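You operate a simulated robot arm through the tools that you are given. There is no shell and no other tool. Be economical: measure what you need, move in short steps, check, and stop when the job is done.

The job below is to be done with a simulated two-armed robot. You get a single attempt, and the scene is never put back.

Task
Take the lid off the steel pot and lay it down on the top of the flask bench.

The check looks at the end state, three seconds after you hand in, the way a careful person would. Anything else that was tipped, shoved, dropped, spilled or broken makes it a failure. Lids that push on must go on centred and level and be pressed home; caps that screw on are set level and turned clockwise until they are tight.

Robot
Two 7-joint arms with two-finger parallel grippers on one trunk, on a base that drives. Base frame: it is fixed to the floor where the robot stands at the start and does not move with it; the origin is under the middle of the robot, x ahead of it, y to its left, z up; the surface under the hand at the start is at about z = 800. Units: mm, rad, N and s.
The left shoulder is at the start at [73, 182, 1086], the right one opposite. With the tool pointing down near the work surface each hand reaches from about 300 to 760 mm from the robot's upright axis, wherever it stands, measured 20 degrees to its own side. Payload 3.91 kg a hand.
The TCP of each hand is the grasp point between the finger pads, 30 mm short of the fingertips. In the tool frame z runs along the fingers and y along their closing line. The gripper opens to 110 mm. The fingers are 20 mm wide and 10 mm thick; the gripper's body (48 by 112 mm) begins 55 mm behind the TCP.
Orientation is that of the tool frame in the base frame, as a unit quaternion [w, x, y, z]. With the fingers straight down and closing along the base's y, the tool's x points along the base's -x, its y along +y and its z along -z.

Tools
- The arms move only by the tool drive_tool. It takes "left_increments", "right_increments" or both (then of equal length, played together; a hand with none holds still); each is a list of rows, each a list of 7 numbers: the shift along the base's x, y, z in cm, then the turn, a rotation vector about the base's x, y, z in rad, then the finger opening in cm, from 0 to 11. In form: [[tx, ty, tz, wx, wy, wz, jaw], ...]. A call has 1 to 8 rows; each row shifts and turns the commanded pose from where the row before left it. A row lasts 0.2 s, in which the tool goes at most 50 mm and 0.15 rad; a call with a longer step from one row to the next is refused whole, and so is a gripper value outside its range. Where a pose cannot be reached the arm comes as near as it can. A force on the tool above 40 N (or 10 N above the force at the start of the call, whichever is more), or a blocked arm, ends the call early, and 0.2 s more pass. Each finger travels about 72 mm/s and halts on what it meets, pressing with about 35 N; the grip force reading is that of the motor and also rises with nothing between the fingers. The clock runs only during rows and for 0.2 s after the last one: add rows that do not move to give the fingers time. The reply holds the time, the measured pose of the TCP, the force on the tool along the base axes, the opening and the grip force, in the units named above and with some noise, with the torque about the TCP (base axes, N m) and any sound that the robot's microphone picked up.
- Cameras (640 x 400 px; columns grow to the right, rows downward): "scene" is now at [218.1, 6.8, 1281.4]; the picture's right is [0.13, -0.99, 0.00], its down [-0.57, -0.08, -0.82] and it looks along [0.81, 0.11, -0.57] (base axes); focal length 251 px, centre (320, 200). "left" rides on the left gripper at [72, -17, -103] in its tool frame; the picture's right is [0.23, 0.97, 0.00], its down [-0.76, 0.18, -0.62] and it looks along [-0.61, 0.14, 0.78] (tool axes); focal length 222 px, centre (320, 200). "right" rides on the right gripper at [72, 17, -103] in its tool frame; the picture's right is [-0.23, 0.97, 0.00], its down [-0.76, -0.18, -0.62] and it looks along [-0.61, -0.14, 0.78] (tool axes); focal length 222 px, centre (320, 200).
- capture(camera): a new picture of that camera. It takes no simulated time.
- move_column(by): slides the trunk up (or, below 0, down) by that many mm; the arms and the scene camera ride with it, the base frame stays. It gives what a move gives, with no picture.
- roll_base(legs): drives the robot by 1 to 6 legs, each [ahead, left, turn to the left] in mm, mm and rad, along the robot's own axes; the way and the turn of a leg run together, so that a leg with both is an arc; at most 1500 mm and 3.142 rad a leg. The arms and the cameras ride along, it lands a little off, and it stops where it bumps. It gives what a move gives.
- head_to(pan, tilt): turns the head with the scene camera to pan (to the left, within 1.396 rad either way) and tilt (down, from -0.506 to 1.204), counted from straight ahead of the robot. It gives what a move gives.
- point_at(camera, pixels): for up to 12 pixels [column, row] of the newest picture of that camera ("zoom" is the newest enlarged one), the place [x, y, z] in the base frame of the surface seen there, good to about 3 mm, but the place of the scene camera against the robot may be out by one fixed shift of up to 12 mm in any direction. It takes no simulated time.
- zoom(camera, box): a new picture of the part [left, top, right, bottom] of that camera's present view, enlarged. It takes no simulated time.
- hand_in(): hands the job in; it is judged then, once.

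Keep the steps short. Do not move on a guess: measure, check each grasp and each placing, and mend mistakes. In all there are 80 turns and 62 pictures (those below and enlarged ones count). Leave the grippers open and the arms clear of the work at the hand-in unless told otherwise, and finish with a single line.

The tools are called after "Request:" by a JSON object that holds its "api" and its "payload". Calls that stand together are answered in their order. drive_tool: Moves the arms, as the interface text tells. Its arguments: {"type":"object","properties":{"left_increments":{"type":"array"},"right_increments":{"type":"array"}},"required":[]} The other tools are called the same way: move_column (by) slides the trunk up or down; roll_base (legs) drives the base; head_to (pan, tilt) turns the head that bears the scene camera; capture (camera) takes a picture; point_at (camera, pixels) gives the place of the surface under pixels of a picture; zoom (camera, box) takes an enlarged picture of a part of a camera's view; hand_in () hands the job in.

At the start:

```text
t: 0.0
left_ee_pos: [490.5, 345.5, 1139.2]
left_tcp_rot: [0.0, 0.0, 1.0, 0.0]
left_wrist_force: [-0.2, 0.7, -1.4]
left_torque: [-0.01, -0.03, 0.0]
left_gripper_width: 109.7
left_finger_force: 0.2
right_ee_pos: [491.9, -80.9, 1137.3]
right_tcp_rot: [0.0, -0.001, 1.0, 0.0]
right_wrist_force: [0.2, -0.2, 0.0]
right_torque: [0.0, 0.03, 0.03]
right_gripper_width: 110.2
right_finger_force: 0.0
trunk travel left (down, up): [-350.0, 164.0]
robot x, y, heading: [-0.2, -1.1, 0.001]
head pan, tilt: [0.133, 0.609]
```

scene: 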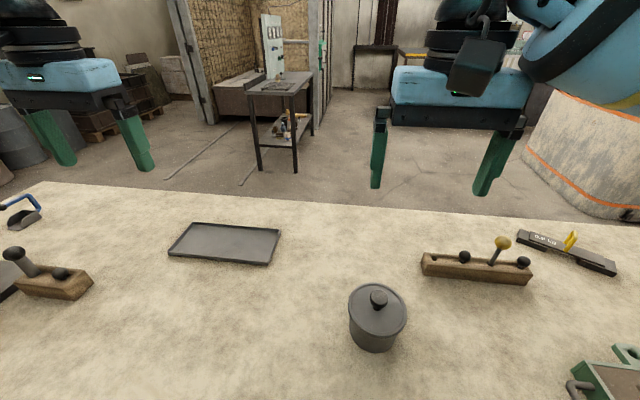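
right: 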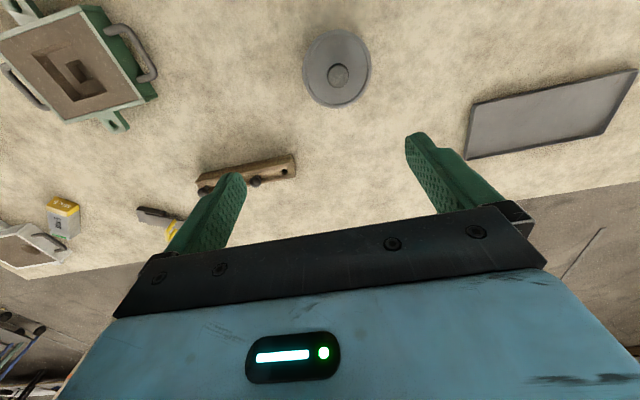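
left: 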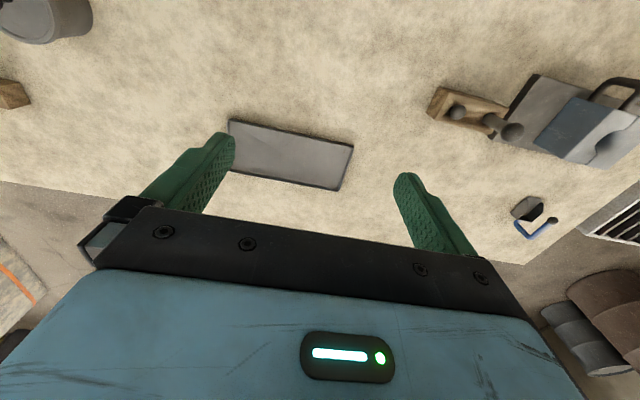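

The pot is at scene pixel (377,310), with the lid knob at (379,298). I don't know yet which bench is the "flask bench". I'll enlarge the distant table and measure the pot and the table.

Request:
{"api": "zoom", "payload": {"camera": "scene", "box": [200, 0, 360, 180]}}

Request:
{"api": "point_at", "payload": {"camera": "scene", "pixels": [[379, 294], [377, 312], [352, 305], [404, 305], [375, 285], [374, 350], [330, 330], [280, 85], [255, 90], [300, 90], [270, 130], [620, 385]]}}

Request:
{"api": "zoom", "payload": {"camera": "scene", "box": [320, 260, 440, 370]}}

```text
2.22 times, centred on (280, 90) of scene
```

zoom: 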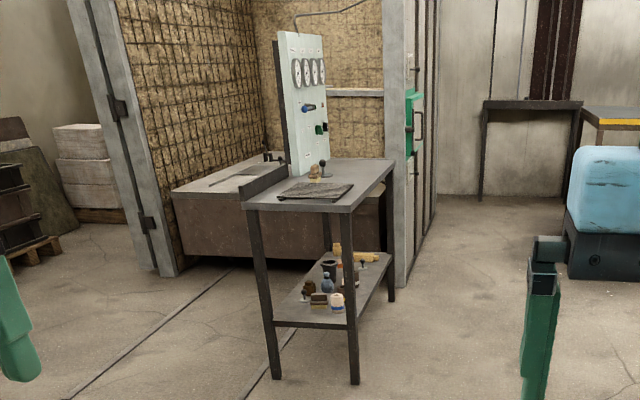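

```text
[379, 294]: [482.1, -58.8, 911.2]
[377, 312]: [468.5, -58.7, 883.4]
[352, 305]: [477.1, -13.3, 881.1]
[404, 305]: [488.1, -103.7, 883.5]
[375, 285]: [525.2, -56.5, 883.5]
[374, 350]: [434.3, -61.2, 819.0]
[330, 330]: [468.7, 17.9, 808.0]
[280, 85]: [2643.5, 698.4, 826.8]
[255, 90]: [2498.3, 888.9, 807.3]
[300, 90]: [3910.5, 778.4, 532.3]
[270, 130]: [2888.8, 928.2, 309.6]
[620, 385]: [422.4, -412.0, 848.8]
```

```text
3.64 times, centred on (380, 315) of scene
```

zoom: 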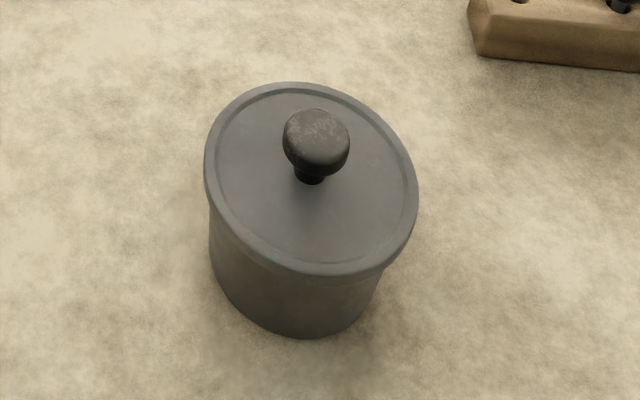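

The pot stands on the sand table, about 110 mm across the lid, with the knob top at z≈911. Next I'll look right and then left for the flask bench.

Request:
{"api": "head_to", "payload": {"pan": -0.9, "tilt": 0.5}}

Request:
{"api": "capture", "payload": {"camera": "scene"}}

Request:
{"api": "head_to", "payload": {"pan": 1.1, "tilt": 0.5}}

Request:
{"api": "capture", "payload": {"camera": "scene"}}

```text
t: 1.3
left_ee_pos: [491.1, 345.5, 1138.3]
left_tcp_rot: [0.0, 0.001, 1.0, 0.001]
left_wrist_force: [0.7, 0.6, -0.2]
left_torque: [0.03, -0.06, 0.01]
left_gripper_width: 109.9
left_finger_force: 0.1
right_ee_pos: [491.3, -81.4, 1137.3]
right_tcp_rot: [0.0, -0.001, 1.0, 0.0]
right_wrist_force: [-0.2, 0.0, -0.3]
right_torque: [0.0, 0.02, -0.01]
right_gripper_width: 110.0
right_finger_force: 0.1
trunk travel left (down, up): [-350.0, 164.0]
robot x, y, heading: [-2.9, -1.3, -0.0]
head pan, tilt: [-0.901, 0.499]
```

```text
56 pictures are left
```

scene: 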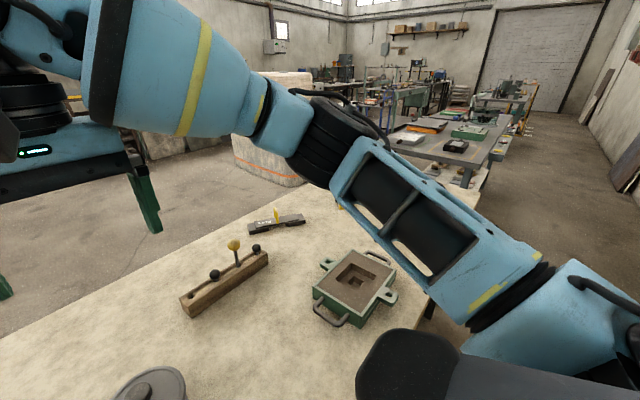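

```text
t: 3.2
left_ee_pos: [490.6, 345.4, 1140.1]
left_tcp_rot: [0.0, -0.001, 1.0, 0.001]
left_wrist_force: [0.4, 0.1, 0.0]
left_torque: [0.0, -0.01, -0.01]
left_gripper_width: 109.7
left_finger_force: 0.1
right_ee_pos: [491.9, -81.3, 1135.4]
right_tcp_rot: [0.0, 0.0, 1.0, 0.0]
right_wrist_force: [0.1, -0.7, 0.2]
right_torque: [0.01, 0.0, -0.01]
right_gripper_width: 109.9
right_finger_force: 0.0
trunk travel left (down, up): [-350.0, 164.0]
robot x, y, heading: [0.1, 5.2, -0.007]
head pan, tilt: [1.1, 0.499]
```

```text
55 pictures are left
```

scene: 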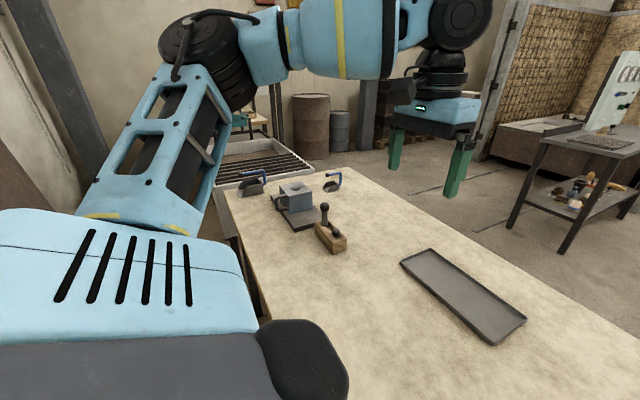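

To the right, around pixels (450,140) of the pan -0.9 view, there's a grey bench carrying green flasks. I'll turn the head that way and enlarge it.

Request:
{"api": "head_to", "payload": {"pan": -1.1, "tilt": 0.35}}

Request:
{"api": "capture", "payload": {"camera": "scene"}}

Request:
{"api": "zoom", "payload": {"camera": "scene", "box": [240, 80, 480, 230]}}

```text
t: 5.3
left_ee_pos: [491.0, 346.3, 1140.3]
left_tcp_rot: [-0.001, 0.0, 1.0, 0.0]
left_wrist_force: [0.5, 1.5, 0.6]
left_torque: [-0.04, 0.0, -0.03]
left_gripper_width: 110.2
left_finger_force: 0.1
right_ee_pos: [491.6, -81.0, 1137.8]
right_tcp_rot: [0.001, 0.0, 1.0, 0.0]
right_wrist_force: [0.4, 0.1, -0.3]
right_torque: [0.01, 0.03, 0.01]
right_gripper_width: 109.8
right_finger_force: 0.1
trunk travel left (down, up): [-350.0, 164.0]
robot x, y, heading: [2.3, 4.0, 0.005]
head pan, tilt: [-1.1, 0.351]
```

```text
54 pictures are left
```

scene: 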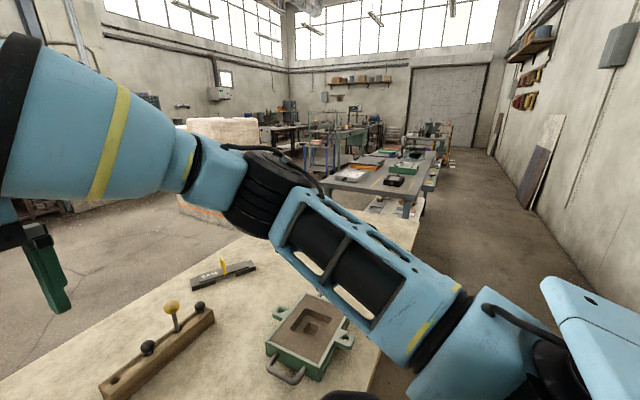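

```text
2.67 times, centred on (360, 155) of scene
```

zoom: 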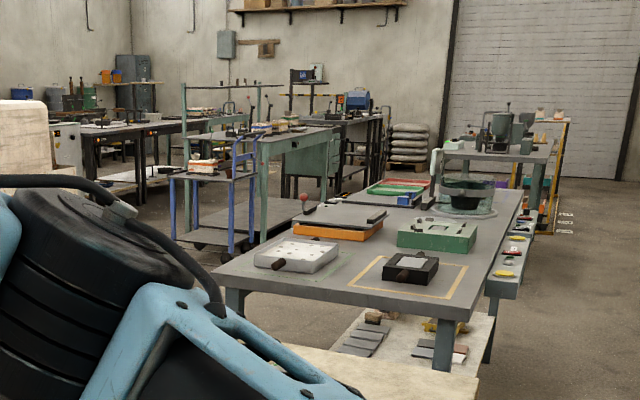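

The near grey bench carries several flasks in green, orange, white and black, so it fits the name. I'll measure its top and edges.

Request:
{"api": "point_at", "payload": {"camera": "zoom", "pixels": [[222, 275], [455, 312], [345, 292], [440, 280], [410, 270], [340, 262], [500, 240], [515, 195], [300, 258], [437, 240], [400, 350], [505, 280]]}}

Request:
{"api": "zoom", "payload": {"camera": "scene", "box": [310, 120, 460, 214]}}

```text
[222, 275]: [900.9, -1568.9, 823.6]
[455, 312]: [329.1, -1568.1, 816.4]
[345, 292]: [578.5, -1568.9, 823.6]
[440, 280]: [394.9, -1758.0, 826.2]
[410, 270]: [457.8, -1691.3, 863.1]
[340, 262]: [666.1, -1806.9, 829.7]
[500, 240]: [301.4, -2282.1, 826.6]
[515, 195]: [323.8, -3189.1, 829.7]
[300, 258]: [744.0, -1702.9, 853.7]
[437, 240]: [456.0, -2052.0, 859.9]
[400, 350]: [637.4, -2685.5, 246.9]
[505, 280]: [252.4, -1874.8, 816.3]
```

```text
4.26 times, centred on (385, 167) of scene
```

zoom: 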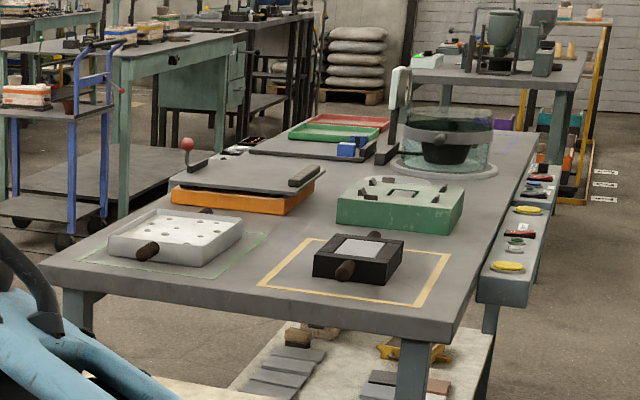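

The bench top is at z≈824, with its near edge at y≈-1568 and x from about 330 to 900. First comes the lid. I'll measure it with the right hand's camera, which has no fixed shift, and turn the head back to the pot.

Request:
{"api": "head_to", "payload": {"pan": -0.1, "tilt": 0.8}}

Request:
{"api": "zoom", "payload": {"camera": "right", "box": [280, 15, 400, 115]}}

Request:
{"api": "point_at", "payload": {"camera": "zoom", "pixels": [[320, 200], [300, 240], [340, 240], [320, 260], [200, 200], [440, 200], [320, 90], [320, 330]]}}

```text
t: 6.6
left_ee_pos: [491.4, 346.2, 1139.3]
left_tcp_rot: [0.001, 0.0, 1.0, 0.0]
left_wrist_force: [0.4, 0.2, 0.1]
left_torque: [0.0, -0.02, 0.03]
left_gripper_width: 110.2
left_finger_force: 0.0
right_ee_pos: [491.6, -80.7, 1137.8]
right_tcp_rot: [0.0, -0.001, 1.0, 0.0]
right_wrist_force: [0.4, -0.2, 0.3]
right_torque: [-0.02, -0.01, 0.02]
right_gripper_width: 109.9
right_finger_force: 0.1
trunk travel left (down, up): [-350.0, 164.0]
robot x, y, heading: [-1.1, -2.5, 0.001]
head pan, tilt: [-0.099, 0.799]
```

```text
4.00 times, centred on (340, 65) of right
```

zoom: 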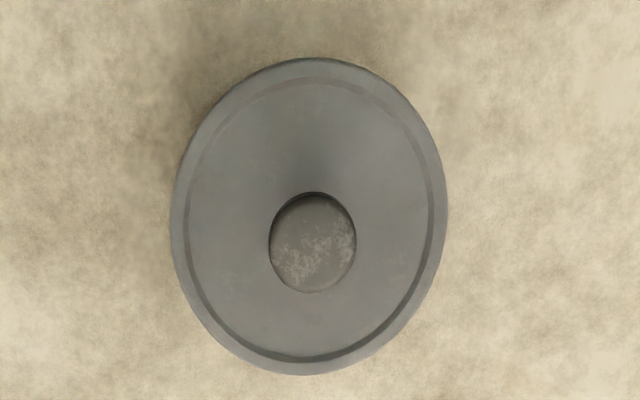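

```text
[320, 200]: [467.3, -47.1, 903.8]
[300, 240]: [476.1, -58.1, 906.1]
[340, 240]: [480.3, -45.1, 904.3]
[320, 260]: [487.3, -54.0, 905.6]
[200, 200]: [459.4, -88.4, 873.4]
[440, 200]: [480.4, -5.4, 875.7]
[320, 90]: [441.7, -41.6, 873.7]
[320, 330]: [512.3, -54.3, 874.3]
```

By the hand camera, the knob's centre is at about (479, -54), its top at z≈905, and the lid plate at z≈874. I'll bring the right hand above it to z≈945 with the jaw at 60 mm.

Request:
{"api": "drive_tool", "payload": {"right_increments": [[-0.65, 1.35, -2.5, 0, 0, 0, 6], [-0.6, 1.35, -3.5, 0, 0, 0, 6], [0, 0, -4.5, 0, 0, 0, 6], [0, 0, -4.0, 0, 0, 0, 6], [0, 0, -3.0, 0, 0, 0, 6], [0, 0, -1.5, 0, 0, 0, 6], [0, 0, 0, 0, 0, 0, 6]]}}

Request:
{"api": "capture", "payload": {"camera": "right"}}

Request:
{"api": "capture", "payload": {"camera": "scene"}}

```text
t: 8.2
left_ee_pos: [491.0, 346.5, 1140.1]
left_tcp_rot: [0.0, 0.0, 1.0, 0.0]
left_wrist_force: [1.2, -0.7, 0.6]
left_torque: [0.01, 0.0, 0.03]
left_gripper_width: 109.8
left_finger_force: 0.0
right_ee_pos: [479.5, -54.5, 946.9]
right_tcp_rot: [0.0, 0.0, 1.0, 0.0]
right_wrist_force: [0.5, -0.2, 0.0]
right_torque: [-0.02, 0.01, -0.01]
right_gripper_width: 59.9
right_finger_force: 0.0
trunk travel left (down, up): [-350.0, 164.0]
robot x, y, heading: [1.0, -0.4, 0.007]
head pan, tilt: [-0.099, 0.799]
```

```text
50 pictures are left
```

right: 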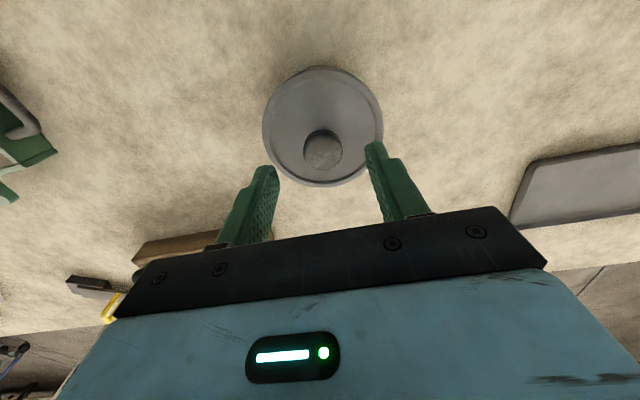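

```text
49 pictures are left
```

scene: 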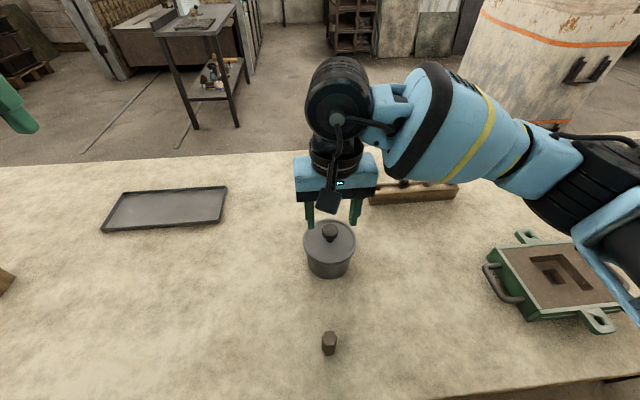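

The fingers straddle the knob from above, seen at right pixel (323,150). I'll re-measure the knob close up before going down.

Request:
{"api": "point_at", "payload": {"camera": "right", "pixels": [[323, 154], [310, 154], [336, 154], [323, 142], [323, 165], [285, 125], [360, 125], [325, 180]]}}

```text
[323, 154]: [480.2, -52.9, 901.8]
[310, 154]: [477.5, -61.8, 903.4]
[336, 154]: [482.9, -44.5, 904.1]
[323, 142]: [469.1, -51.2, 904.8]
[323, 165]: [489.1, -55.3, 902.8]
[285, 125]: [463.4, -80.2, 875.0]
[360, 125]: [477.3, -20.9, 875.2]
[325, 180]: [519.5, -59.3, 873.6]
```

The knob's centre is at (479.5, -53.5), in line with the hand. I'll go down to z≈908, which puts the tips about 3 mm above the plate, and close.

Request:
{"api": "drive_tool", "payload": {"right_increments": [[0, 0.05, -1.5, 0, 0, 0, 6], [0, 0, -1.4, 0, 0, 0, 6], [0, 0, -0.9, 0, 0, 0, 6], [0, 0, 0, 0, 0, 0, 6], [0, 0, 0, 0, 0, 0, 0], [0, 0, 0, 0, 0, 0, 0], [0, 0, 0, 0, 0, 0, 0]]}}

Request:
{"api": "capture", "payload": {"camera": "right"}}

```text
t: 9.8
left_ee_pos: [491.7, 346.5, 1138.8]
left_tcp_rot: [0.0, 0.0, 1.0, 0.0]
left_wrist_force: [0.2, -0.2, 0.4]
left_torque: [0.01, 0.03, 0.03]
left_gripper_width: 110.0
left_finger_force: 0.1
right_ee_pos: [478.8, -54.8, 909.8]
right_tcp_rot: [0.0, 0.0, 1.0, 0.0]
right_wrist_force: [0.6, 3.1, 0.5]
right_torque: [0.11, -0.01, 0.0]
right_gripper_width: 28.3
right_finger_force: 35.1
trunk travel left (down, up): [-350.0, 164.0]
robot x, y, heading: [-1.0, 0.7, -0.002]
head pan, tilt: [-0.099, 0.799]
```

```text
48 pictures are left
```

right: 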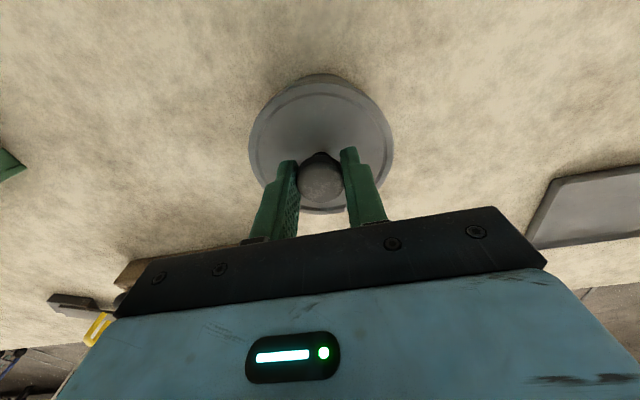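

The knob is held at 28.3 mm. I'll lift slowly by 12 mm and watch the force.

Request:
{"api": "drive_tool", "payload": {"right_increments": [[0, 0, 0.2, 0, 0, 0, 0], [0, 0, 0.3, 0, 0, 0, 0], [0, 0, 0.3, 0, 0, 0, 0], [0, 0, 0.4, 0, 0, 0, 0], [0, 0, 0, 0, 0, 0, 0]]}}

Request:
{"api": "zoom", "payload": {"camera": "scene", "box": [260, 170, 400, 290]}}

```text
t: 11.0
left_ee_pos: [490.2, 345.6, 1139.6]
left_tcp_rot: [0.0, 0.0, 1.0, 0.0]
left_wrist_force: [0.5, 0.9, 0.8]
left_torque: [-0.05, 0.05, -0.03]
left_gripper_width: 110.0
left_finger_force: 0.1
right_ee_pos: [479.4, -53.3, 921.7]
right_tcp_rot: [0.0, 0.0, 1.0, 0.001]
right_wrist_force: [0.4, -0.8, 1.5]
right_torque: [0.22, -0.05, -0.04]
right_gripper_width: 27.9
right_finger_force: 35.2
trunk travel left (down, up): [-350.0, 164.0]
robot x, y, heading: [-1.3, 3.4, 0.003]
head pan, tilt: [-0.099, 0.799]
```

```text
3.33 times, centred on (330, 230) of scene
```

zoom: 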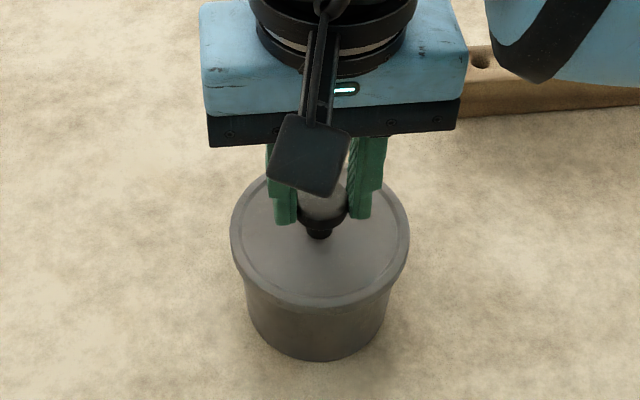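

The wrist force is small, and it isn't clear yet whether the lid is off. I'll raise another 40 mm and look.

Request:
{"api": "drive_tool", "payload": {"right_increments": [[0, 0, 0.6, 0, 0, 0, 0], [0, 0, 0.8, 0, 0, 0, 0], [0, 0, 1.2, 0, 0, 0, 0], [0, 0, 1.4, 0, 0, 0, 0], [0, 0, 0, 0, 0, 0, 0]]}}

Request:
{"api": "zoom", "payload": {"camera": "scene", "box": [260, 170, 400, 290]}}

```text
t: 12.2
left_ee_pos: [492.1, 346.1, 1138.8]
left_tcp_rot: [0.0, 0.0, 1.0, 0.0]
left_wrist_force: [-0.7, -0.9, 0.3]
left_torque: [0.02, 0.0, -0.01]
left_gripper_width: 110.0
left_finger_force: 0.1
right_ee_pos: [478.7, -53.6, 961.3]
right_tcp_rot: [0.0, 0.001, 1.0, 0.0]
right_wrist_force: [-1.1, 1.3, -4.7]
right_torque: [0.0, 0.0, 0.03]
right_gripper_width: 27.9
right_finger_force: 35.1
trunk travel left (down, up): [-350.0, 164.0]
robot x, y, heading: [-1.3, -2.0, 0.0]
head pan, tilt: [-0.099, 0.799]
```

```text
3.33 times, centred on (330, 230) of scene
```

zoom: 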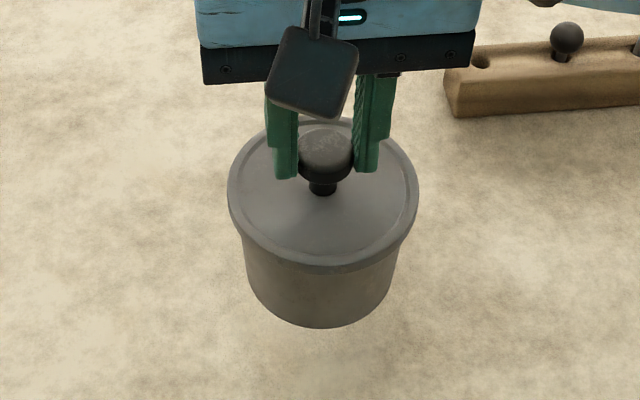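

The pot came up along with the lid, so it's a tight fit. I'll set it gently back down (51 mm), then hold the body with the left hand.

Request:
{"api": "drive_tool", "payload": {"right_increments": [[0, 0, -1.4, 0, 0, 0, 0], [0, 0, -1.4, 0, 0, 0, 0], [0, 0, -1.2, 0, 0, 0, 0], [0, 0, -0.6, 0, 0, 0, 0], [0, 0, -0.3, 0, 0, 0, 0], [0, 0, -0.25, 0, 0, 0, 0], [0, 0, 0, 0, 0, 0, 0]]}}

Request:
{"api": "zoom", "payload": {"camera": "scene", "box": [260, 170, 400, 290]}}

Request:
{"api": "point_at", "payload": {"camera": "zoom", "pixels": [[317, 330], [317, 350], [317, 362], [250, 310], [385, 310], [270, 325], [365, 325], [320, 295], [320, 280], [160, 250]]}}

```text
t: 13.8
left_ee_pos: [489.8, 346.0, 1140.1]
left_tcp_rot: [0.001, 0.0, 1.0, 0.0]
left_wrist_force: [0.6, 0.7, 0.8]
left_torque: [-0.01, 0.0, 0.03]
left_gripper_width: 110.2
left_finger_force: 0.1
right_ee_pos: [478.6, -55.1, 911.9]
right_tcp_rot: [0.003, 0.002, 1.0, 0.002]
right_wrist_force: [2.8, -4.8, 34.3]
right_torque: [-0.1, -0.24, -0.03]
right_gripper_width: 28.5
right_finger_force: 35.6
trunk travel left (down, up): [-350.0, 164.0]
robot x, y, heading: [2.8, 0.8, 0.005]
head pan, tilt: [-0.099, 0.799]
```

```text
3.33 times, centred on (330, 230) of scene
```

zoom: 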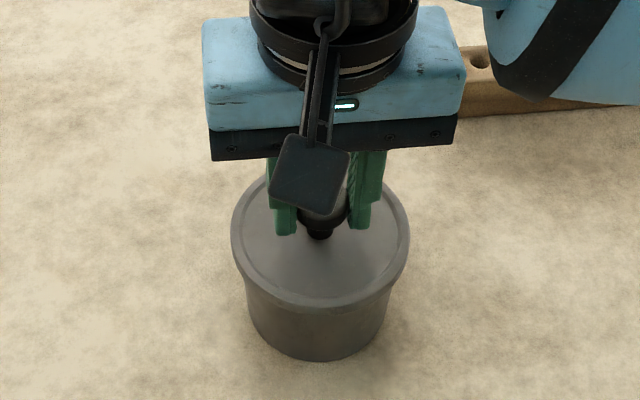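

```text
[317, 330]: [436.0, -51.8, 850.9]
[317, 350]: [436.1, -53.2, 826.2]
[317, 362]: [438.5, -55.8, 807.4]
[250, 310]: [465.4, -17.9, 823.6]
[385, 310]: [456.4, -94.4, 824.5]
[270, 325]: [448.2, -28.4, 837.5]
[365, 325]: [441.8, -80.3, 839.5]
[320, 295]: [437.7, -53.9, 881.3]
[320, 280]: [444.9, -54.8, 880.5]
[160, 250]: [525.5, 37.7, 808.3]
```

The pot is back on the table, but the hand presses on it with 34 N, so I'll ease up by 2 mm. Meanwhile the left hand starts turning, high up and out of the way. It turns +90° about z, so that it can later grip the pot body from the left with fingers pointing to -y and slanting down, closing along x.

Request:
{"api": "drive_tool", "payload": {"left_increments": [[0, 0, 0, 0, 0, 0.14, 11], [0, 0, 0, 0, 0, 0.14, 11], [0, 0, 0, 0, 0, 0.14, 11], [0, 0, 0, 0, 0, 0.14, 11], [0, 0, 0, 0, 0, 0.14, 11], [0, 0, 0, 0, 0, 0.14, 11], [0, 0, 0, 0, 0, 0.14, 11], [0, 0, 0, 0, 0, 0.14, 11]], "right_increments": [[0, 0, 0.1, 0, 0, 0, 0], [0, 0, 0.08, 0, 0, 0, 0], [0, 0, 0, 0, 0, 0, 0], [0, 0, 0, 0, 0, 0, 0], [0, 0, 0, 0, 0, 0, 0], [0, 0, 0, 0, 0, 0, 0], [0, 0, 0, 0, 0, 0, 0], [0, 0, 0, 0, 0, 0, 0]]}}

Request:
{"api": "drive_tool", "payload": {"left_increments": [[0, 0, 0, 0, 0, 0.14, 11], [0, 0, 0, 0, 0, 0.14, 11], [0, 0, 0, 0, 0, 0.1708, 11]]}}

```text
t: 15.6
left_ee_pos: [491.0, 346.2, 1140.6]
left_tcp_rot: [0.002, -0.533, 0.846, 0.0]
left_wrist_force: [-0.3, 0.5, 0.8]
left_torque: [0.04, 0.02, 0.02]
left_gripper_width: 110.1
left_finger_force: 0.1
right_ee_pos: [479.4, -53.2, 911.1]
right_tcp_rot: [0.001, 0.001, 1.0, 0.001]
right_wrist_force: [2.5, -7.3, 24.3]
right_torque: [-0.12, -0.19, -0.05]
right_gripper_width: 28.0
right_finger_force: 34.9
trunk travel left (down, up): [-350.0, 164.0]
robot x, y, heading: [-0.9, 0.3, 0.002]
head pan, tilt: [-0.099, 0.799]
```

```text
refused: row 3 steps farther than a row can; nothing moved
```

The force is still 24 N, so I'll ease up another 4 mm and finish the left turn.

Request:
{"api": "drive_tool", "payload": {"left_increments": [[0, 0, 0, 0, 0, 0.14, 11], [0, 0, 0, 0, 0, 0.14, 11], [0, 0, 0, 0, 0, 0.14, 11], [0, 0, 0, 0, 0, 0.0308, 11], [0, 0, 0, 0, 0, 0, 11]], "right_increments": [[0, 0, 0.15, 0, 0, 0, 0], [0, 0, 0.15, 0, 0, 0, 0], [0, 0, 0.1, 0, 0, 0, 0], [0, 0, 0, 0, 0, 0, 0], [0, 0, 0, 0, 0, 0, 0]]}}

Request:
{"api": "drive_tool", "payload": {"left_increments": [[0, 0, -1, -0.14, 0, 0, 11], [0, 0, -1, -0.14, 0, 0, 11], [0, 0, -1, -0.14, 0, 0, 11], [0, 0, -1, -0.14, 0, 0, 11], [0, 0, -1, -0.14, 0, 0, 11], [0, 0, -1, -0.14, 0, 0, 11], [0, 0, -1, -0.14, 0, 0, 11], [0, 0, -1, -0.14, 0, 0, 11]]}}

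Request:
{"api": "head_to", "payload": {"pan": 0.2, "tilt": 0.6}}

Request:
{"api": "capture", "payload": {"camera": "scene"}}

```text
t: 16.8
left_ee_pos: [490.2, 346.1, 1140.6]
left_tcp_rot: [0.001, 0.708, -0.706, 0.001]
left_wrist_force: [0.0, 0.3, 0.6]
left_torque: [-0.01, -0.01, 0.0]
left_gripper_width: 109.8
left_finger_force: 0.0
right_ee_pos: [478.9, -52.8, 916.0]
right_tcp_rot: [0.0, 0.0, 1.0, 0.0]
right_wrist_force: [1.0, 0.7, -0.3]
right_torque: [0.0, 0.01, -0.06]
right_gripper_width: 28.2
right_finger_force: 34.7
trunk travel left (down, up): [-350.0, 164.0]
robot x, y, heading: [1.4, -0.9, -0.005]
head pan, tilt: [-0.099, 0.799]
heard: snap
```

```text
t: 18.6
left_ee_pos: [490.5, 346.8, 1058.7]
left_tcp_rot: [0.376, 0.599, -0.599, 0.377]
left_wrist_force: [-0.7, 0.1, 0.0]
left_torque: [0.01, -0.01, -0.04]
left_gripper_width: 110.1
left_finger_force: 0.1
right_ee_pos: [479.4, -53.0, 915.7]
right_tcp_rot: [0.0, -0.001, 1.0, 0.0]
right_wrist_force: [0.1, 0.5, -0.8]
right_torque: [-0.01, -0.04, -0.02]
right_gripper_width: 28.2
right_finger_force: 34.8
trunk travel left (down, up): [-350.0, 164.0]
robot x, y, heading: [2.3, 2.1, -0.002]
head pan, tilt: [-0.099, 0.799]
```

```text
t: 19.4
left_ee_pos: [490.5, 345.2, 1058.3]
left_tcp_rot: [-0.376, -0.599, 0.599, -0.375]
left_wrist_force: [0.3, 0.0, -0.3]
left_torque: [0.0, 0.01, 0.03]
left_gripper_width: 110.2
left_finger_force: 0.0
right_ee_pos: [480.3, -53.7, 915.3]
right_tcp_rot: [0.0, 0.0, 1.0, 0.0]
right_wrist_force: [-0.9, -0.8, -1.0]
right_torque: [-0.02, 0.0, -0.01]
right_gripper_width: 28.4
right_finger_force: 35.1
trunk travel left (down, up): [-350.0, 164.0]
robot x, y, heading: [1.7, -1.3, 0.001]
head pan, tilt: [0.201, 0.6]
```

```text
44 pictures are left
```

scene: 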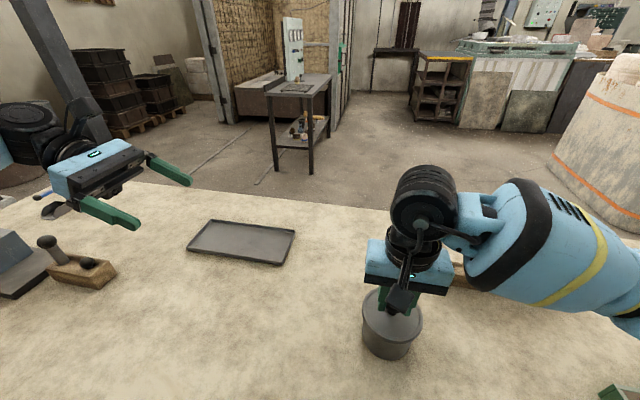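

There was a "snap", and the right hand now carries almost no load. The lid may have popped free, or seated. I'll raise it 6 mm and look closely.

Request:
{"api": "drive_tool", "payload": {"right_increments": [[0, 0, 0.3, 0, 0, 0, 0], [0, 0, 0.3, 0, 0, 0, 0], [0, 0, 0, 0, 0, 0, 0]]}}

Request:
{"api": "zoom", "payload": {"camera": "scene", "box": [340, 260, 450, 370]}}

```text
t: 20.2
left_ee_pos: [490.5, 345.1, 1059.3]
left_tcp_rot: [-0.376, -0.599, 0.6, -0.375]
left_wrist_force: [-0.4, 1.2, -0.5]
left_torque: [-0.01, -0.01, -0.01]
left_gripper_width: 110.0
left_finger_force: 0.0
right_ee_pos: [479.6, -52.6, 921.5]
right_tcp_rot: [-0.001, 0.0, 1.0, 0.0]
right_wrist_force: [-0.1, -0.9, -0.3]
right_torque: [0.03, -0.01, 0.0]
right_gripper_width: 28.4
right_finger_force: 34.6
trunk travel left (down, up): [-350.0, 164.0]
robot x, y, heading: [1.7, 2.8, 0.002]
head pan, tilt: [0.201, 0.6]
```

```text
3.64 times, centred on (395, 315) of scene
```

zoom: 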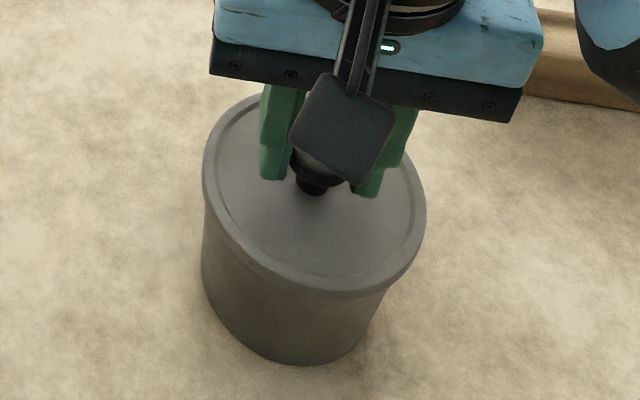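

The body now looks taller under the lid and the load stays near zero, which suggests the lid is loose. I'll raise another 25 mm slowly.

Request:
{"api": "drive_tool", "payload": {"right_increments": [[0, 0, 0.5, 0, 0, 0, 0], [0, 0, 0.7, 0, 0, 0, 0], [0, 0, 0.8, 0, 0, 0, 0], [0, 0, 0.5, 0, 0, 0, 0], [0, 0, 0, 0, 0, 0, 0]]}}

Request:
{"api": "zoom", "payload": {"camera": "scene", "box": [340, 260, 450, 370]}}

```text
t: 21.4
left_ee_pos: [491.3, 344.8, 1058.4]
left_tcp_rot: [-0.375, -0.599, 0.6, -0.375]
left_wrist_force: [0.0, -0.5, -0.6]
left_torque: [0.01, 0.02, 0.0]
left_gripper_width: 110.1
left_finger_force: 0.2
right_ee_pos: [477.4, -53.5, 947.6]
right_tcp_rot: [0.001, 0.001, 1.0, 0.0]
right_wrist_force: [0.3, -0.6, 0.0]
right_torque: [0.01, -0.02, 0.01]
right_gripper_width: 28.0
right_finger_force: 35.0
trunk travel left (down, up): [-350.0, 164.0]
robot x, y, heading: [3.4, 0.3, 0.0]
head pan, tilt: [0.201, 0.6]
```

```text
3.64 times, centred on (395, 315) of scene
```

zoom: 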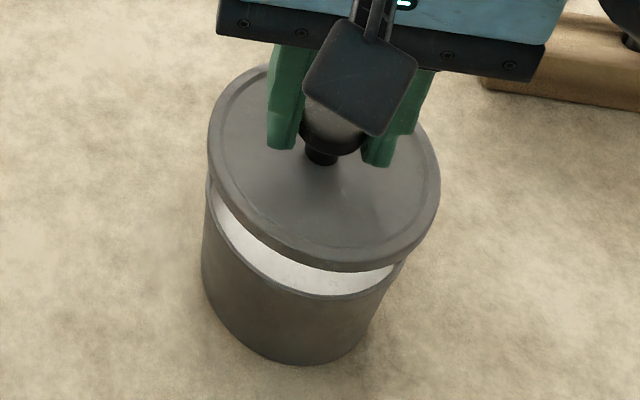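

The lid is off and the pot stands in its place with an open rim. I'll lift the lid to about z=1100, then check the floor to the right before driving.

Request:
{"api": "drive_tool", "payload": {"right_increments": [[0, 0, 2, 0, 0, 0, 0], [0, 0, 3, 0, 0, 0, 0], [0, 0, 3, 0, 0, 0, 0], [0, 0, 3, 0, 0, 0, 0], [0, 0, 2.5, 0, 0, 0, 0], [0, 0, 1.5, 0, 0, 0, 0], [0, 0, 0, 0, 0, 0, 0]]}}

Request:
{"api": "head_to", "payload": {"pan": -1.35, "tilt": 0.6}}

Request:
{"api": "capture", "payload": {"camera": "scene"}}

Request:
{"api": "capture", "payload": {"camera": "right"}}

```text
t: 23.0
left_ee_pos: [489.8, 345.5, 1058.5]
left_tcp_rot: [-0.375, -0.599, 0.6, -0.375]
left_wrist_force: [-0.2, 0.0, 0.1]
left_torque: [0.02, -0.02, -0.03]
left_gripper_width: 110.0
left_finger_force: 0.1
right_ee_pos: [479.7, -52.6, 1097.2]
right_tcp_rot: [0.0, 0.001, 1.0, 0.0]
right_wrist_force: [0.4, -0.2, 0.1]
right_torque: [-0.01, -0.01, 0.02]
right_gripper_width: 27.9
right_finger_force: 34.8
trunk travel left (down, up): [-350.0, 164.0]
robot x, y, heading: [-1.2, 0.1, 0.002]
head pan, tilt: [0.201, 0.6]
```

```text
t: 24.6
left_ee_pos: [490.0, 345.4, 1059.2]
left_tcp_rot: [-0.375, -0.599, 0.599, -0.375]
left_wrist_force: [0.5, -0.5, 0.3]
left_torque: [-0.02, 0.01, -0.01]
left_gripper_width: 110.1
left_finger_force: 0.1
right_ee_pos: [480.7, -52.9, 1095.9]
right_tcp_rot: [0.0, 0.001, 1.0, 0.001]
right_wrist_force: [-0.5, 0.2, -0.7]
right_torque: [0.03, 0.03, 0.01]
right_gripper_width: 28.1
right_finger_force: 34.5
trunk travel left (down, up): [-350.0, 164.0]
robot x, y, heading: [-0.4, 1.1, -0.0]
head pan, tilt: [-1.349, 0.6]
```

```text
41 pictures are left
```

scene: 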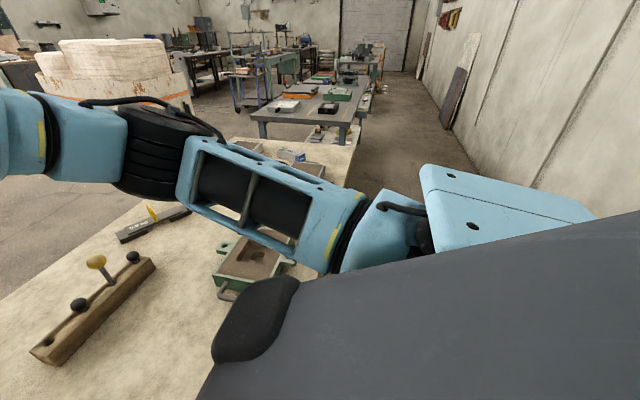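

```text
40 pictures are left
```

right: 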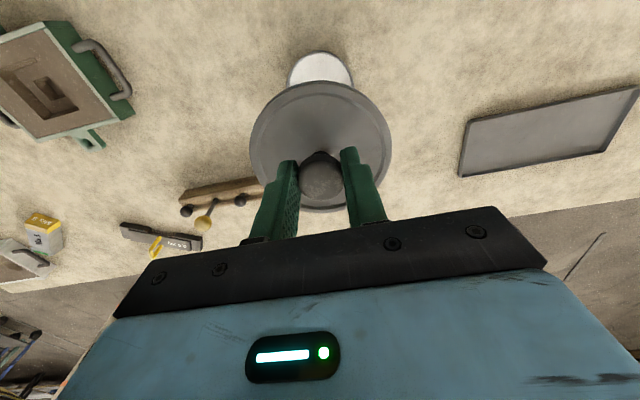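

The lid hangs level in the grip. I'll measure the table edges and the floor on the way.

Request:
{"api": "point_at", "payload": {"camera": "scene", "pixels": [[353, 150], [345, 180], [300, 158], [350, 138], [344, 125], [258, 138], [400, 160], [440, 150], [328, 108], [285, 106], [362, 100], [300, 155]]}}

Request:
{"api": "zoom", "payload": {"camera": "scene", "box": [240, 60, 400, 160]}}

```text
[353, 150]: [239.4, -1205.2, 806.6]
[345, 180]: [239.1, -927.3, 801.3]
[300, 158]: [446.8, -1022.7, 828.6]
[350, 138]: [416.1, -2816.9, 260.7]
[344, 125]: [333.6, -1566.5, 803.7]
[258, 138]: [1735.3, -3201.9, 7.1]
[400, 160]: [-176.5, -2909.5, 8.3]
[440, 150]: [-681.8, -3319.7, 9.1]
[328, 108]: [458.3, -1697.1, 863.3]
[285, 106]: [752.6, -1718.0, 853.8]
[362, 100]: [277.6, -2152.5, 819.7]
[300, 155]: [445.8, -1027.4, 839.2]
```

```text
4.00 times, centred on (320, 110) of scene
```

zoom: 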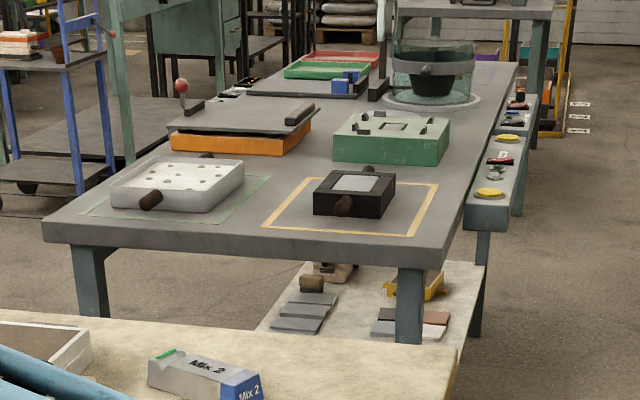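

The sand table's near edge is at x≈240 and it ends at y≈-1210. The bench's side is at x≈330 with a narrow shelf beyond y≈-1850, and the floor at x≈0 is clear. I'll move sideways 1450 mm to the right in two legs, with everything held high.

Request:
{"api": "roll_base", "payload": {"legs": [[-30, -700, 0], [0, -730, 0]]}}

Request:
{"api": "head_to", "payload": {"pan": -0.35, "tilt": 0.7}}

Request:
{"api": "capture", "payload": {"camera": "scene"}}

Request:
{"api": "capture", "payload": {"camera": "right"}}

```text
t: 37.6
left_ee_pos: [448.4, -1092.0, 1059.4]
left_tcp_rot: [-0.379, -0.593, 0.605, -0.372]
left_wrist_force: [0.8, 0.3, 0.0]
left_torque: [-0.04, 0.01, 0.0]
left_gripper_width: 109.9
left_finger_force: 0.2
right_ee_pos: [429.8, -1490.9, 1096.1]
right_tcp_rot: [0.0, 0.01, 1.0, -0.001]
right_wrist_force: [0.3, 0.2, 0.2]
right_torque: [0.0, -0.01, -0.01]
right_gripper_width: 28.0
right_finger_force: 35.2
trunk travel left (down, up): [-350.0, 164.0]
robot x, y, heading: [-53.8, -1426.7, -0.021]
head pan, tilt: [-1.349, 0.6]
```

```text
t: 38.9
left_ee_pos: [449.0, -1093.0, 1059.2]
left_tcp_rot: [-0.379, -0.593, 0.606, -0.37]
left_wrist_force: [0.3, 0.0, 1.3]
left_torque: [0.03, 0.04, -0.03]
left_gripper_width: 110.2
left_finger_force: 0.0
right_ee_pos: [430.0, -1492.1, 1096.7]
right_tcp_rot: [0.0, 0.011, 1.0, 0.0]
right_wrist_force: [-0.5, 0.2, 0.0]
right_torque: [-0.03, 0.01, 0.02]
right_gripper_width: 28.2
right_finger_force: 35.1
trunk travel left (down, up): [-350.0, 164.0]
robot x, y, heading: [-51.2, -1423.5, -0.02]
head pan, tilt: [-0.351, 0.7]
```

```text
38 pictures are left
```

scene: 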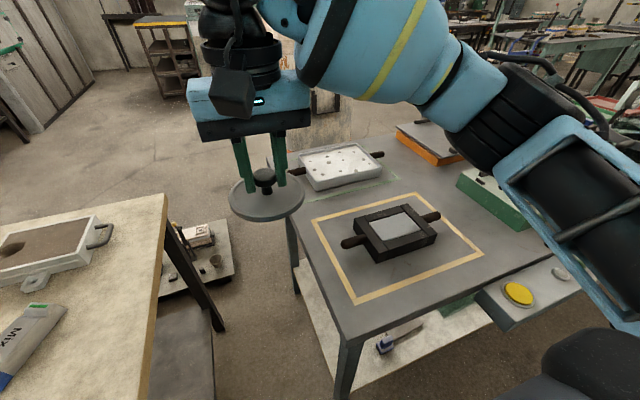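

```text
37 pictures are left
```

right: 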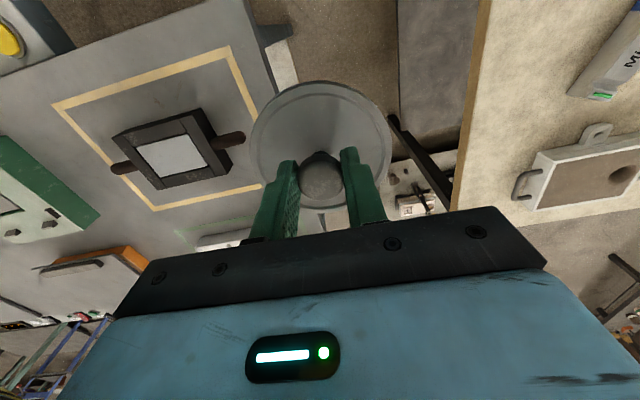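

The bench is in front now: a tape rectangle with a black flask at (390,235), a white mould at (340,165) and a green one at (490,195). I need a free patch of at least 110 mm and will measure the gaps.

Request:
{"api": "point_at", "payload": {"camera": "scene", "pixels": [[312, 220], [416, 193], [484, 251], [356, 303], [290, 212], [344, 338], [550, 258], [310, 190], [398, 178], [385, 150], [460, 180], [530, 228]]}}

Request:
{"api": "zoom", "payload": {"camera": "scene", "box": [280, 110, 600, 310]}}

```text
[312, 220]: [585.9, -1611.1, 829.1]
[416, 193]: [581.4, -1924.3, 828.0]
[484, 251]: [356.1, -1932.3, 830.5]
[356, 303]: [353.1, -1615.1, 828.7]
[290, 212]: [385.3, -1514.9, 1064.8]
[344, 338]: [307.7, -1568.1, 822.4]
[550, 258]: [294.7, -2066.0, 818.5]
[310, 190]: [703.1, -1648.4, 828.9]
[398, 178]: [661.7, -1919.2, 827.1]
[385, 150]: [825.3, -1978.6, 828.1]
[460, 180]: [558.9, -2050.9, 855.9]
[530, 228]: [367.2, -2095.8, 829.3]
```

```text
2.00 times, centred on (440, 210) of scene
```

zoom: 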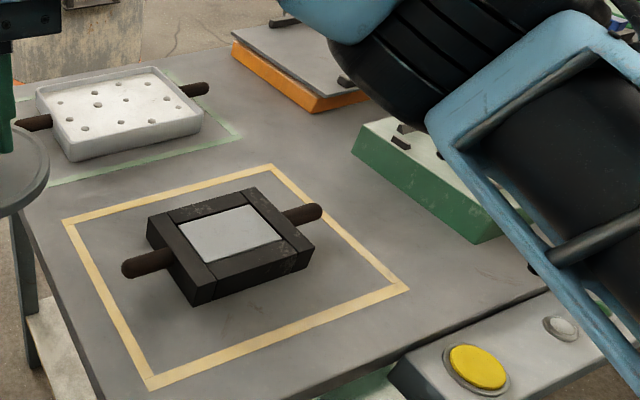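

The candidate patch is between the yellow tape, the white mould, the orange box and the green box, around zoom (300,130). I'll measure its bounds.

Request:
{"api": "point_at", "payload": {"camera": "zoom", "pixels": [[240, 136], [60, 184], [200, 120], [233, 62], [313, 112], [365, 98], [353, 152], [474, 243], [270, 166], [300, 140], [330, 140], [208, 88]]}}

```text
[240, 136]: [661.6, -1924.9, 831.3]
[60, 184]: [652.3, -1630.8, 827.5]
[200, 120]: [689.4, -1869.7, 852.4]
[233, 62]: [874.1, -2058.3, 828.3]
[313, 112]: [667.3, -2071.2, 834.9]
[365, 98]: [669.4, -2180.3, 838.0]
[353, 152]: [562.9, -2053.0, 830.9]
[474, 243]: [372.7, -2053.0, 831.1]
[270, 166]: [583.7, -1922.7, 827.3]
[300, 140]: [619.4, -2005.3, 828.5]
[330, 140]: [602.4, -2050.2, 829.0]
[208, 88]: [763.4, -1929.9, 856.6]
```

The strip y -1930 to -2050 is clear, and around (615, -1990) the lid (radius about 50) clears every box by more than 25 mm and stays off the tape. It's too far from here, so I'll shift the base another 345 mm to the right and 40 mm ahead.

Request:
{"api": "roll_base", "payload": {"legs": [[47, -345, 0.02]]}}

Request:
{"api": "head_to", "payload": {"pan": -0.3, "tilt": 0.75}}

Request:
{"api": "capture", "payload": {"camera": "scene"}}

Request:
{"api": "capture", "payload": {"camera": "right"}}

```text
t: 42.4
left_ee_pos: [486.2, -1422.2, 1058.8]
left_tcp_rot: [0.375, 0.6, -0.598, 0.376]
left_wrist_force: [-0.4, 0.1, 0.3]
left_torque: [-0.01, -0.02, -0.02]
left_gripper_width: 110.0
left_finger_force: 0.0
right_ee_pos: [477.6, -1822.0, 1096.9]
right_tcp_rot: [0.0, -0.002, 1.0, 0.0]
right_wrist_force: [0.3, -0.4, -1.2]
right_torque: [0.05, -0.01, 0.01]
right_gripper_width: 28.1
right_finger_force: 35.1
trunk travel left (down, up): [-350.0, 164.0]
robot x, y, heading: [-1.0, -1770.7, 0.003]
head pan, tilt: [-0.351, 0.7]
```

```text
t: 43.0
left_ee_pos: [486.3, -1423.3, 1060.1]
left_tcp_rot: [0.375, 0.601, -0.598, 0.376]
left_wrist_force: [0.3, -0.4, 0.2]
left_torque: [-0.04, 0.02, 0.01]
left_gripper_width: 109.8
left_finger_force: 0.0
right_ee_pos: [476.8, -1821.9, 1096.3]
right_tcp_rot: [-0.001, -0.001, 1.0, -0.001]
right_wrist_force: [0.3, -0.4, -0.7]
right_torque: [-0.03, 0.01, 0.01]
right_gripper_width: 28.0
right_finger_force: 34.9
trunk travel left (down, up): [-350.0, 164.0]
robot x, y, heading: [-2.3, -1769.0, 0.003]
head pan, tilt: [-0.3, 0.75]
```

```text
35 pictures are left
```

scene: 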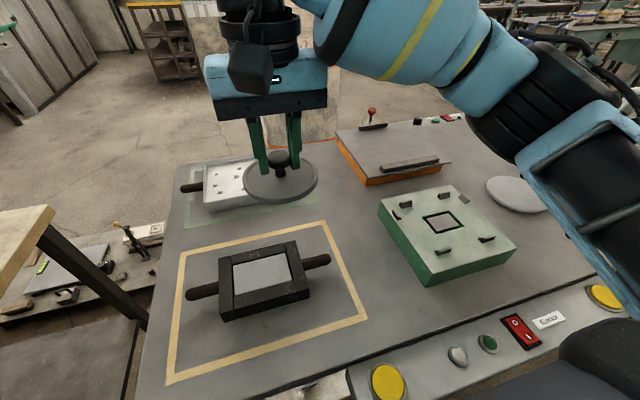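

```text
34 pictures are left
```

right: 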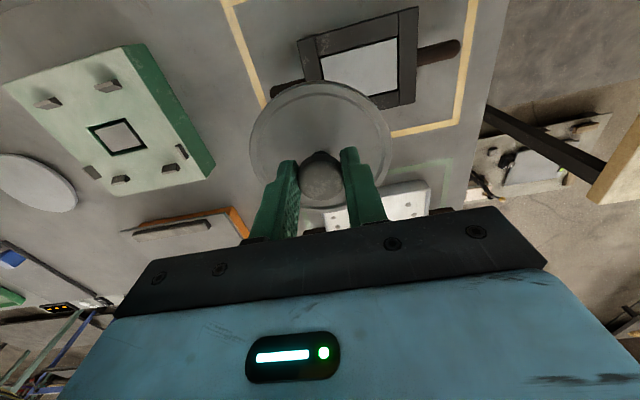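

I'll measure the free patch with the right hand camera, around right pixel (225,195), and check it against the scene view at (350,200).

Request:
{"api": "point_at", "payload": {"camera": "right", "pixels": [[263, 104], [213, 168], [225, 195], [245, 234], [200, 195], [180, 182], [230, 160], [232, 207], [120, 195]]}}

Request:
{"api": "point_at", "payload": {"camera": "scene", "pixels": [[350, 205], [326, 222], [368, 186], [378, 215], [430, 285], [338, 140], [316, 200], [350, 235]]}}

```text
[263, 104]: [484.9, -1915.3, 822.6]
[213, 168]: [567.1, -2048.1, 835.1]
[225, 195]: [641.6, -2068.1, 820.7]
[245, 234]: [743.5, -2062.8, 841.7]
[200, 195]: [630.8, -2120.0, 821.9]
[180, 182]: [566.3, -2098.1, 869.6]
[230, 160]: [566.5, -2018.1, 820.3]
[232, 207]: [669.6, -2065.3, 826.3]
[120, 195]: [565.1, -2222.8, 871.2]
```

```text
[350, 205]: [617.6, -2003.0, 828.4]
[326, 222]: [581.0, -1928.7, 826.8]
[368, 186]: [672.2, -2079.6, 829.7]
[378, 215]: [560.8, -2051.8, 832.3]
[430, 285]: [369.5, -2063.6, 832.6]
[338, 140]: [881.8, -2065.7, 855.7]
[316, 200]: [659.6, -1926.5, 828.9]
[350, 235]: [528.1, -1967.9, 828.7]
```

Both cameras agree: the bench top is at z≈821 and the patch centre is at (615, -1988). I'll carry the lid over there (dx +138, dy -166) and measure how low the lid hangs under the TCP.

Request:
{"api": "drive_tool", "payload": {"right_increments": [[1.5, -1.8, 0, 0, 0, 0, 0], [2.8, -3.3, 0, 0, 0, 0, 0], [3.0, -3.6, 0, 0, 0, 0, 0], [3.0, -3.6, 0, 0, 0, 0, 0], [2.2, -2.7, 0, 0, 0, 0, 0], [1.3, -1.6, 0, 0, 0, 0, 0], [0, 0, 0, 0, 0, 0, 0]]}}

Request:
{"api": "capture", "payload": {"camera": "right"}}

Request:
{"api": "point_at", "payload": {"camera": "right", "pixels": [[300, 115], [262, 140], [375, 140], [325, 90], [322, 180]]}}

Request:
{"api": "capture", "payload": {"camera": "scene"}}

```text
t: 44.6
left_ee_pos: [485.9, -1422.5, 1058.7]
left_tcp_rot: [0.375, 0.6, -0.598, 0.376]
left_wrist_force: [-0.1, 0.0, -1.2]
left_torque: [-0.02, 0.01, 0.02]
left_gripper_width: 110.2
left_finger_force: 0.2
right_ee_pos: [613.7, -1986.8, 1096.4]
right_tcp_rot: [0.0, -0.001, 1.0, 0.0]
right_wrist_force: [-0.7, 0.0, 0.0]
right_torque: [0.01, -0.02, 0.01]
right_gripper_width: 28.4
right_finger_force: 34.5
trunk travel left (down, up): [-350.0, 164.0]
robot x, y, heading: [-4.4, -1769.6, 0.005]
head pan, tilt: [-0.3, 0.75]
```

```text
33 pictures are left
```

right: 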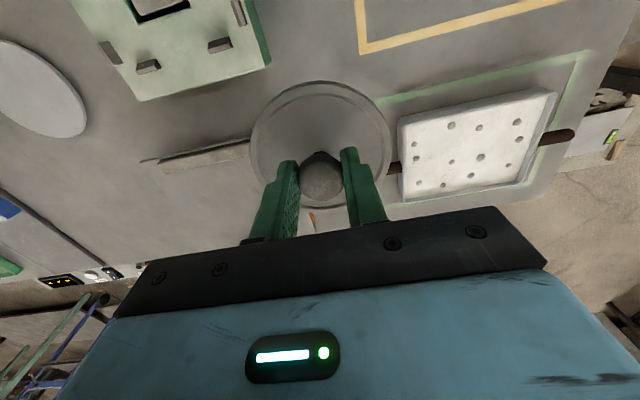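

```text
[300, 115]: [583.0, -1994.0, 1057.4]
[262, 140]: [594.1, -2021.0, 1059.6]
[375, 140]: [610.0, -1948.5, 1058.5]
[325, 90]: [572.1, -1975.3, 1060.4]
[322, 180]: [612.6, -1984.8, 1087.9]
```

```text
32 pictures are left
```

scene: 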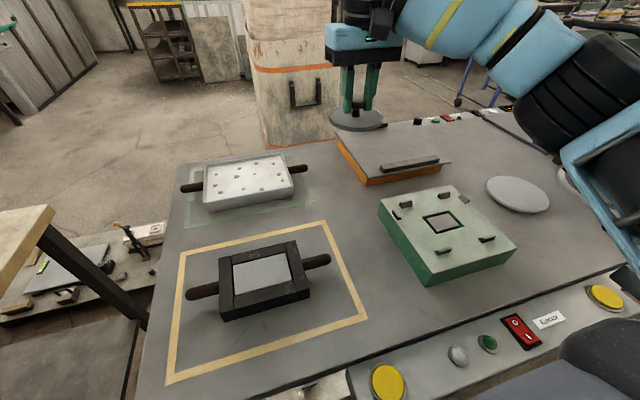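

The lid plate is 38 mm below the TCP, so contact should come near TCP z≈870–880. I'll go down to z≈905 first.

Request:
{"api": "drive_tool", "payload": {"right_increments": [[0, 0, -2, 0, 0, 0, 0], [0, 0, -3.5, 0, 0, 0, 0], [0, 0, -4, 0, 0, 0, 0], [0, 0, -4, 0, 0, 0, 0], [0, 0, -3.5, 0, 0, 0, 0], [0, 0, -2, 0, 0, 0, 0], [0, 0, 0, 0, 0, 0, 0]]}}

Request:
{"api": "capture", "payload": {"camera": "scene"}}

Request:
{"api": "capture", "payload": {"camera": "right"}}

```text
t: 46.2
left_ee_pos: [486.3, -1421.7, 1059.5]
left_tcp_rot: [0.375, 0.6, -0.599, 0.376]
left_wrist_force: [0.3, 0.0, -0.5]
left_torque: [0.0, 0.04, 0.03]
left_gripper_width: 110.0
left_finger_force: 0.0
right_ee_pos: [613.5, -1989.9, 906.3]
right_tcp_rot: [0.001, -0.002, 1.0, 0.0]
right_wrist_force: [-0.4, 0.4, -0.7]
right_torque: [0.0, 0.01, -0.01]
right_gripper_width: 28.5
right_finger_force: 35.0
trunk travel left (down, up): [-350.0, 164.0]
robot x, y, heading: [-1.8, -1767.7, 0.003]
head pan, tilt: [-0.3, 0.75]
```

```text
31 pictures are left
```

scene: 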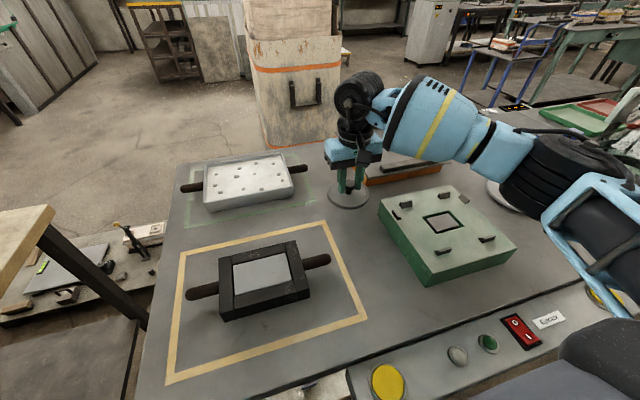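

```text
30 pictures are left
```

right: 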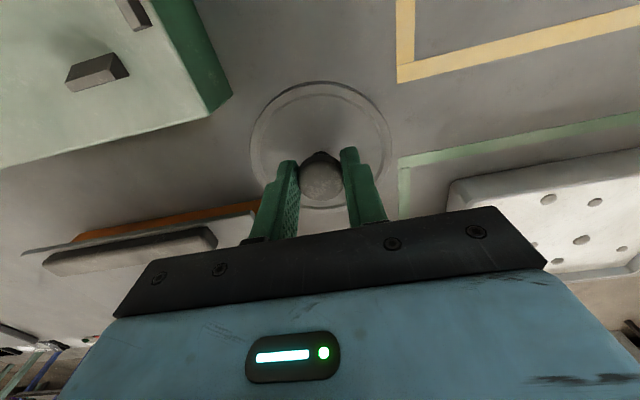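

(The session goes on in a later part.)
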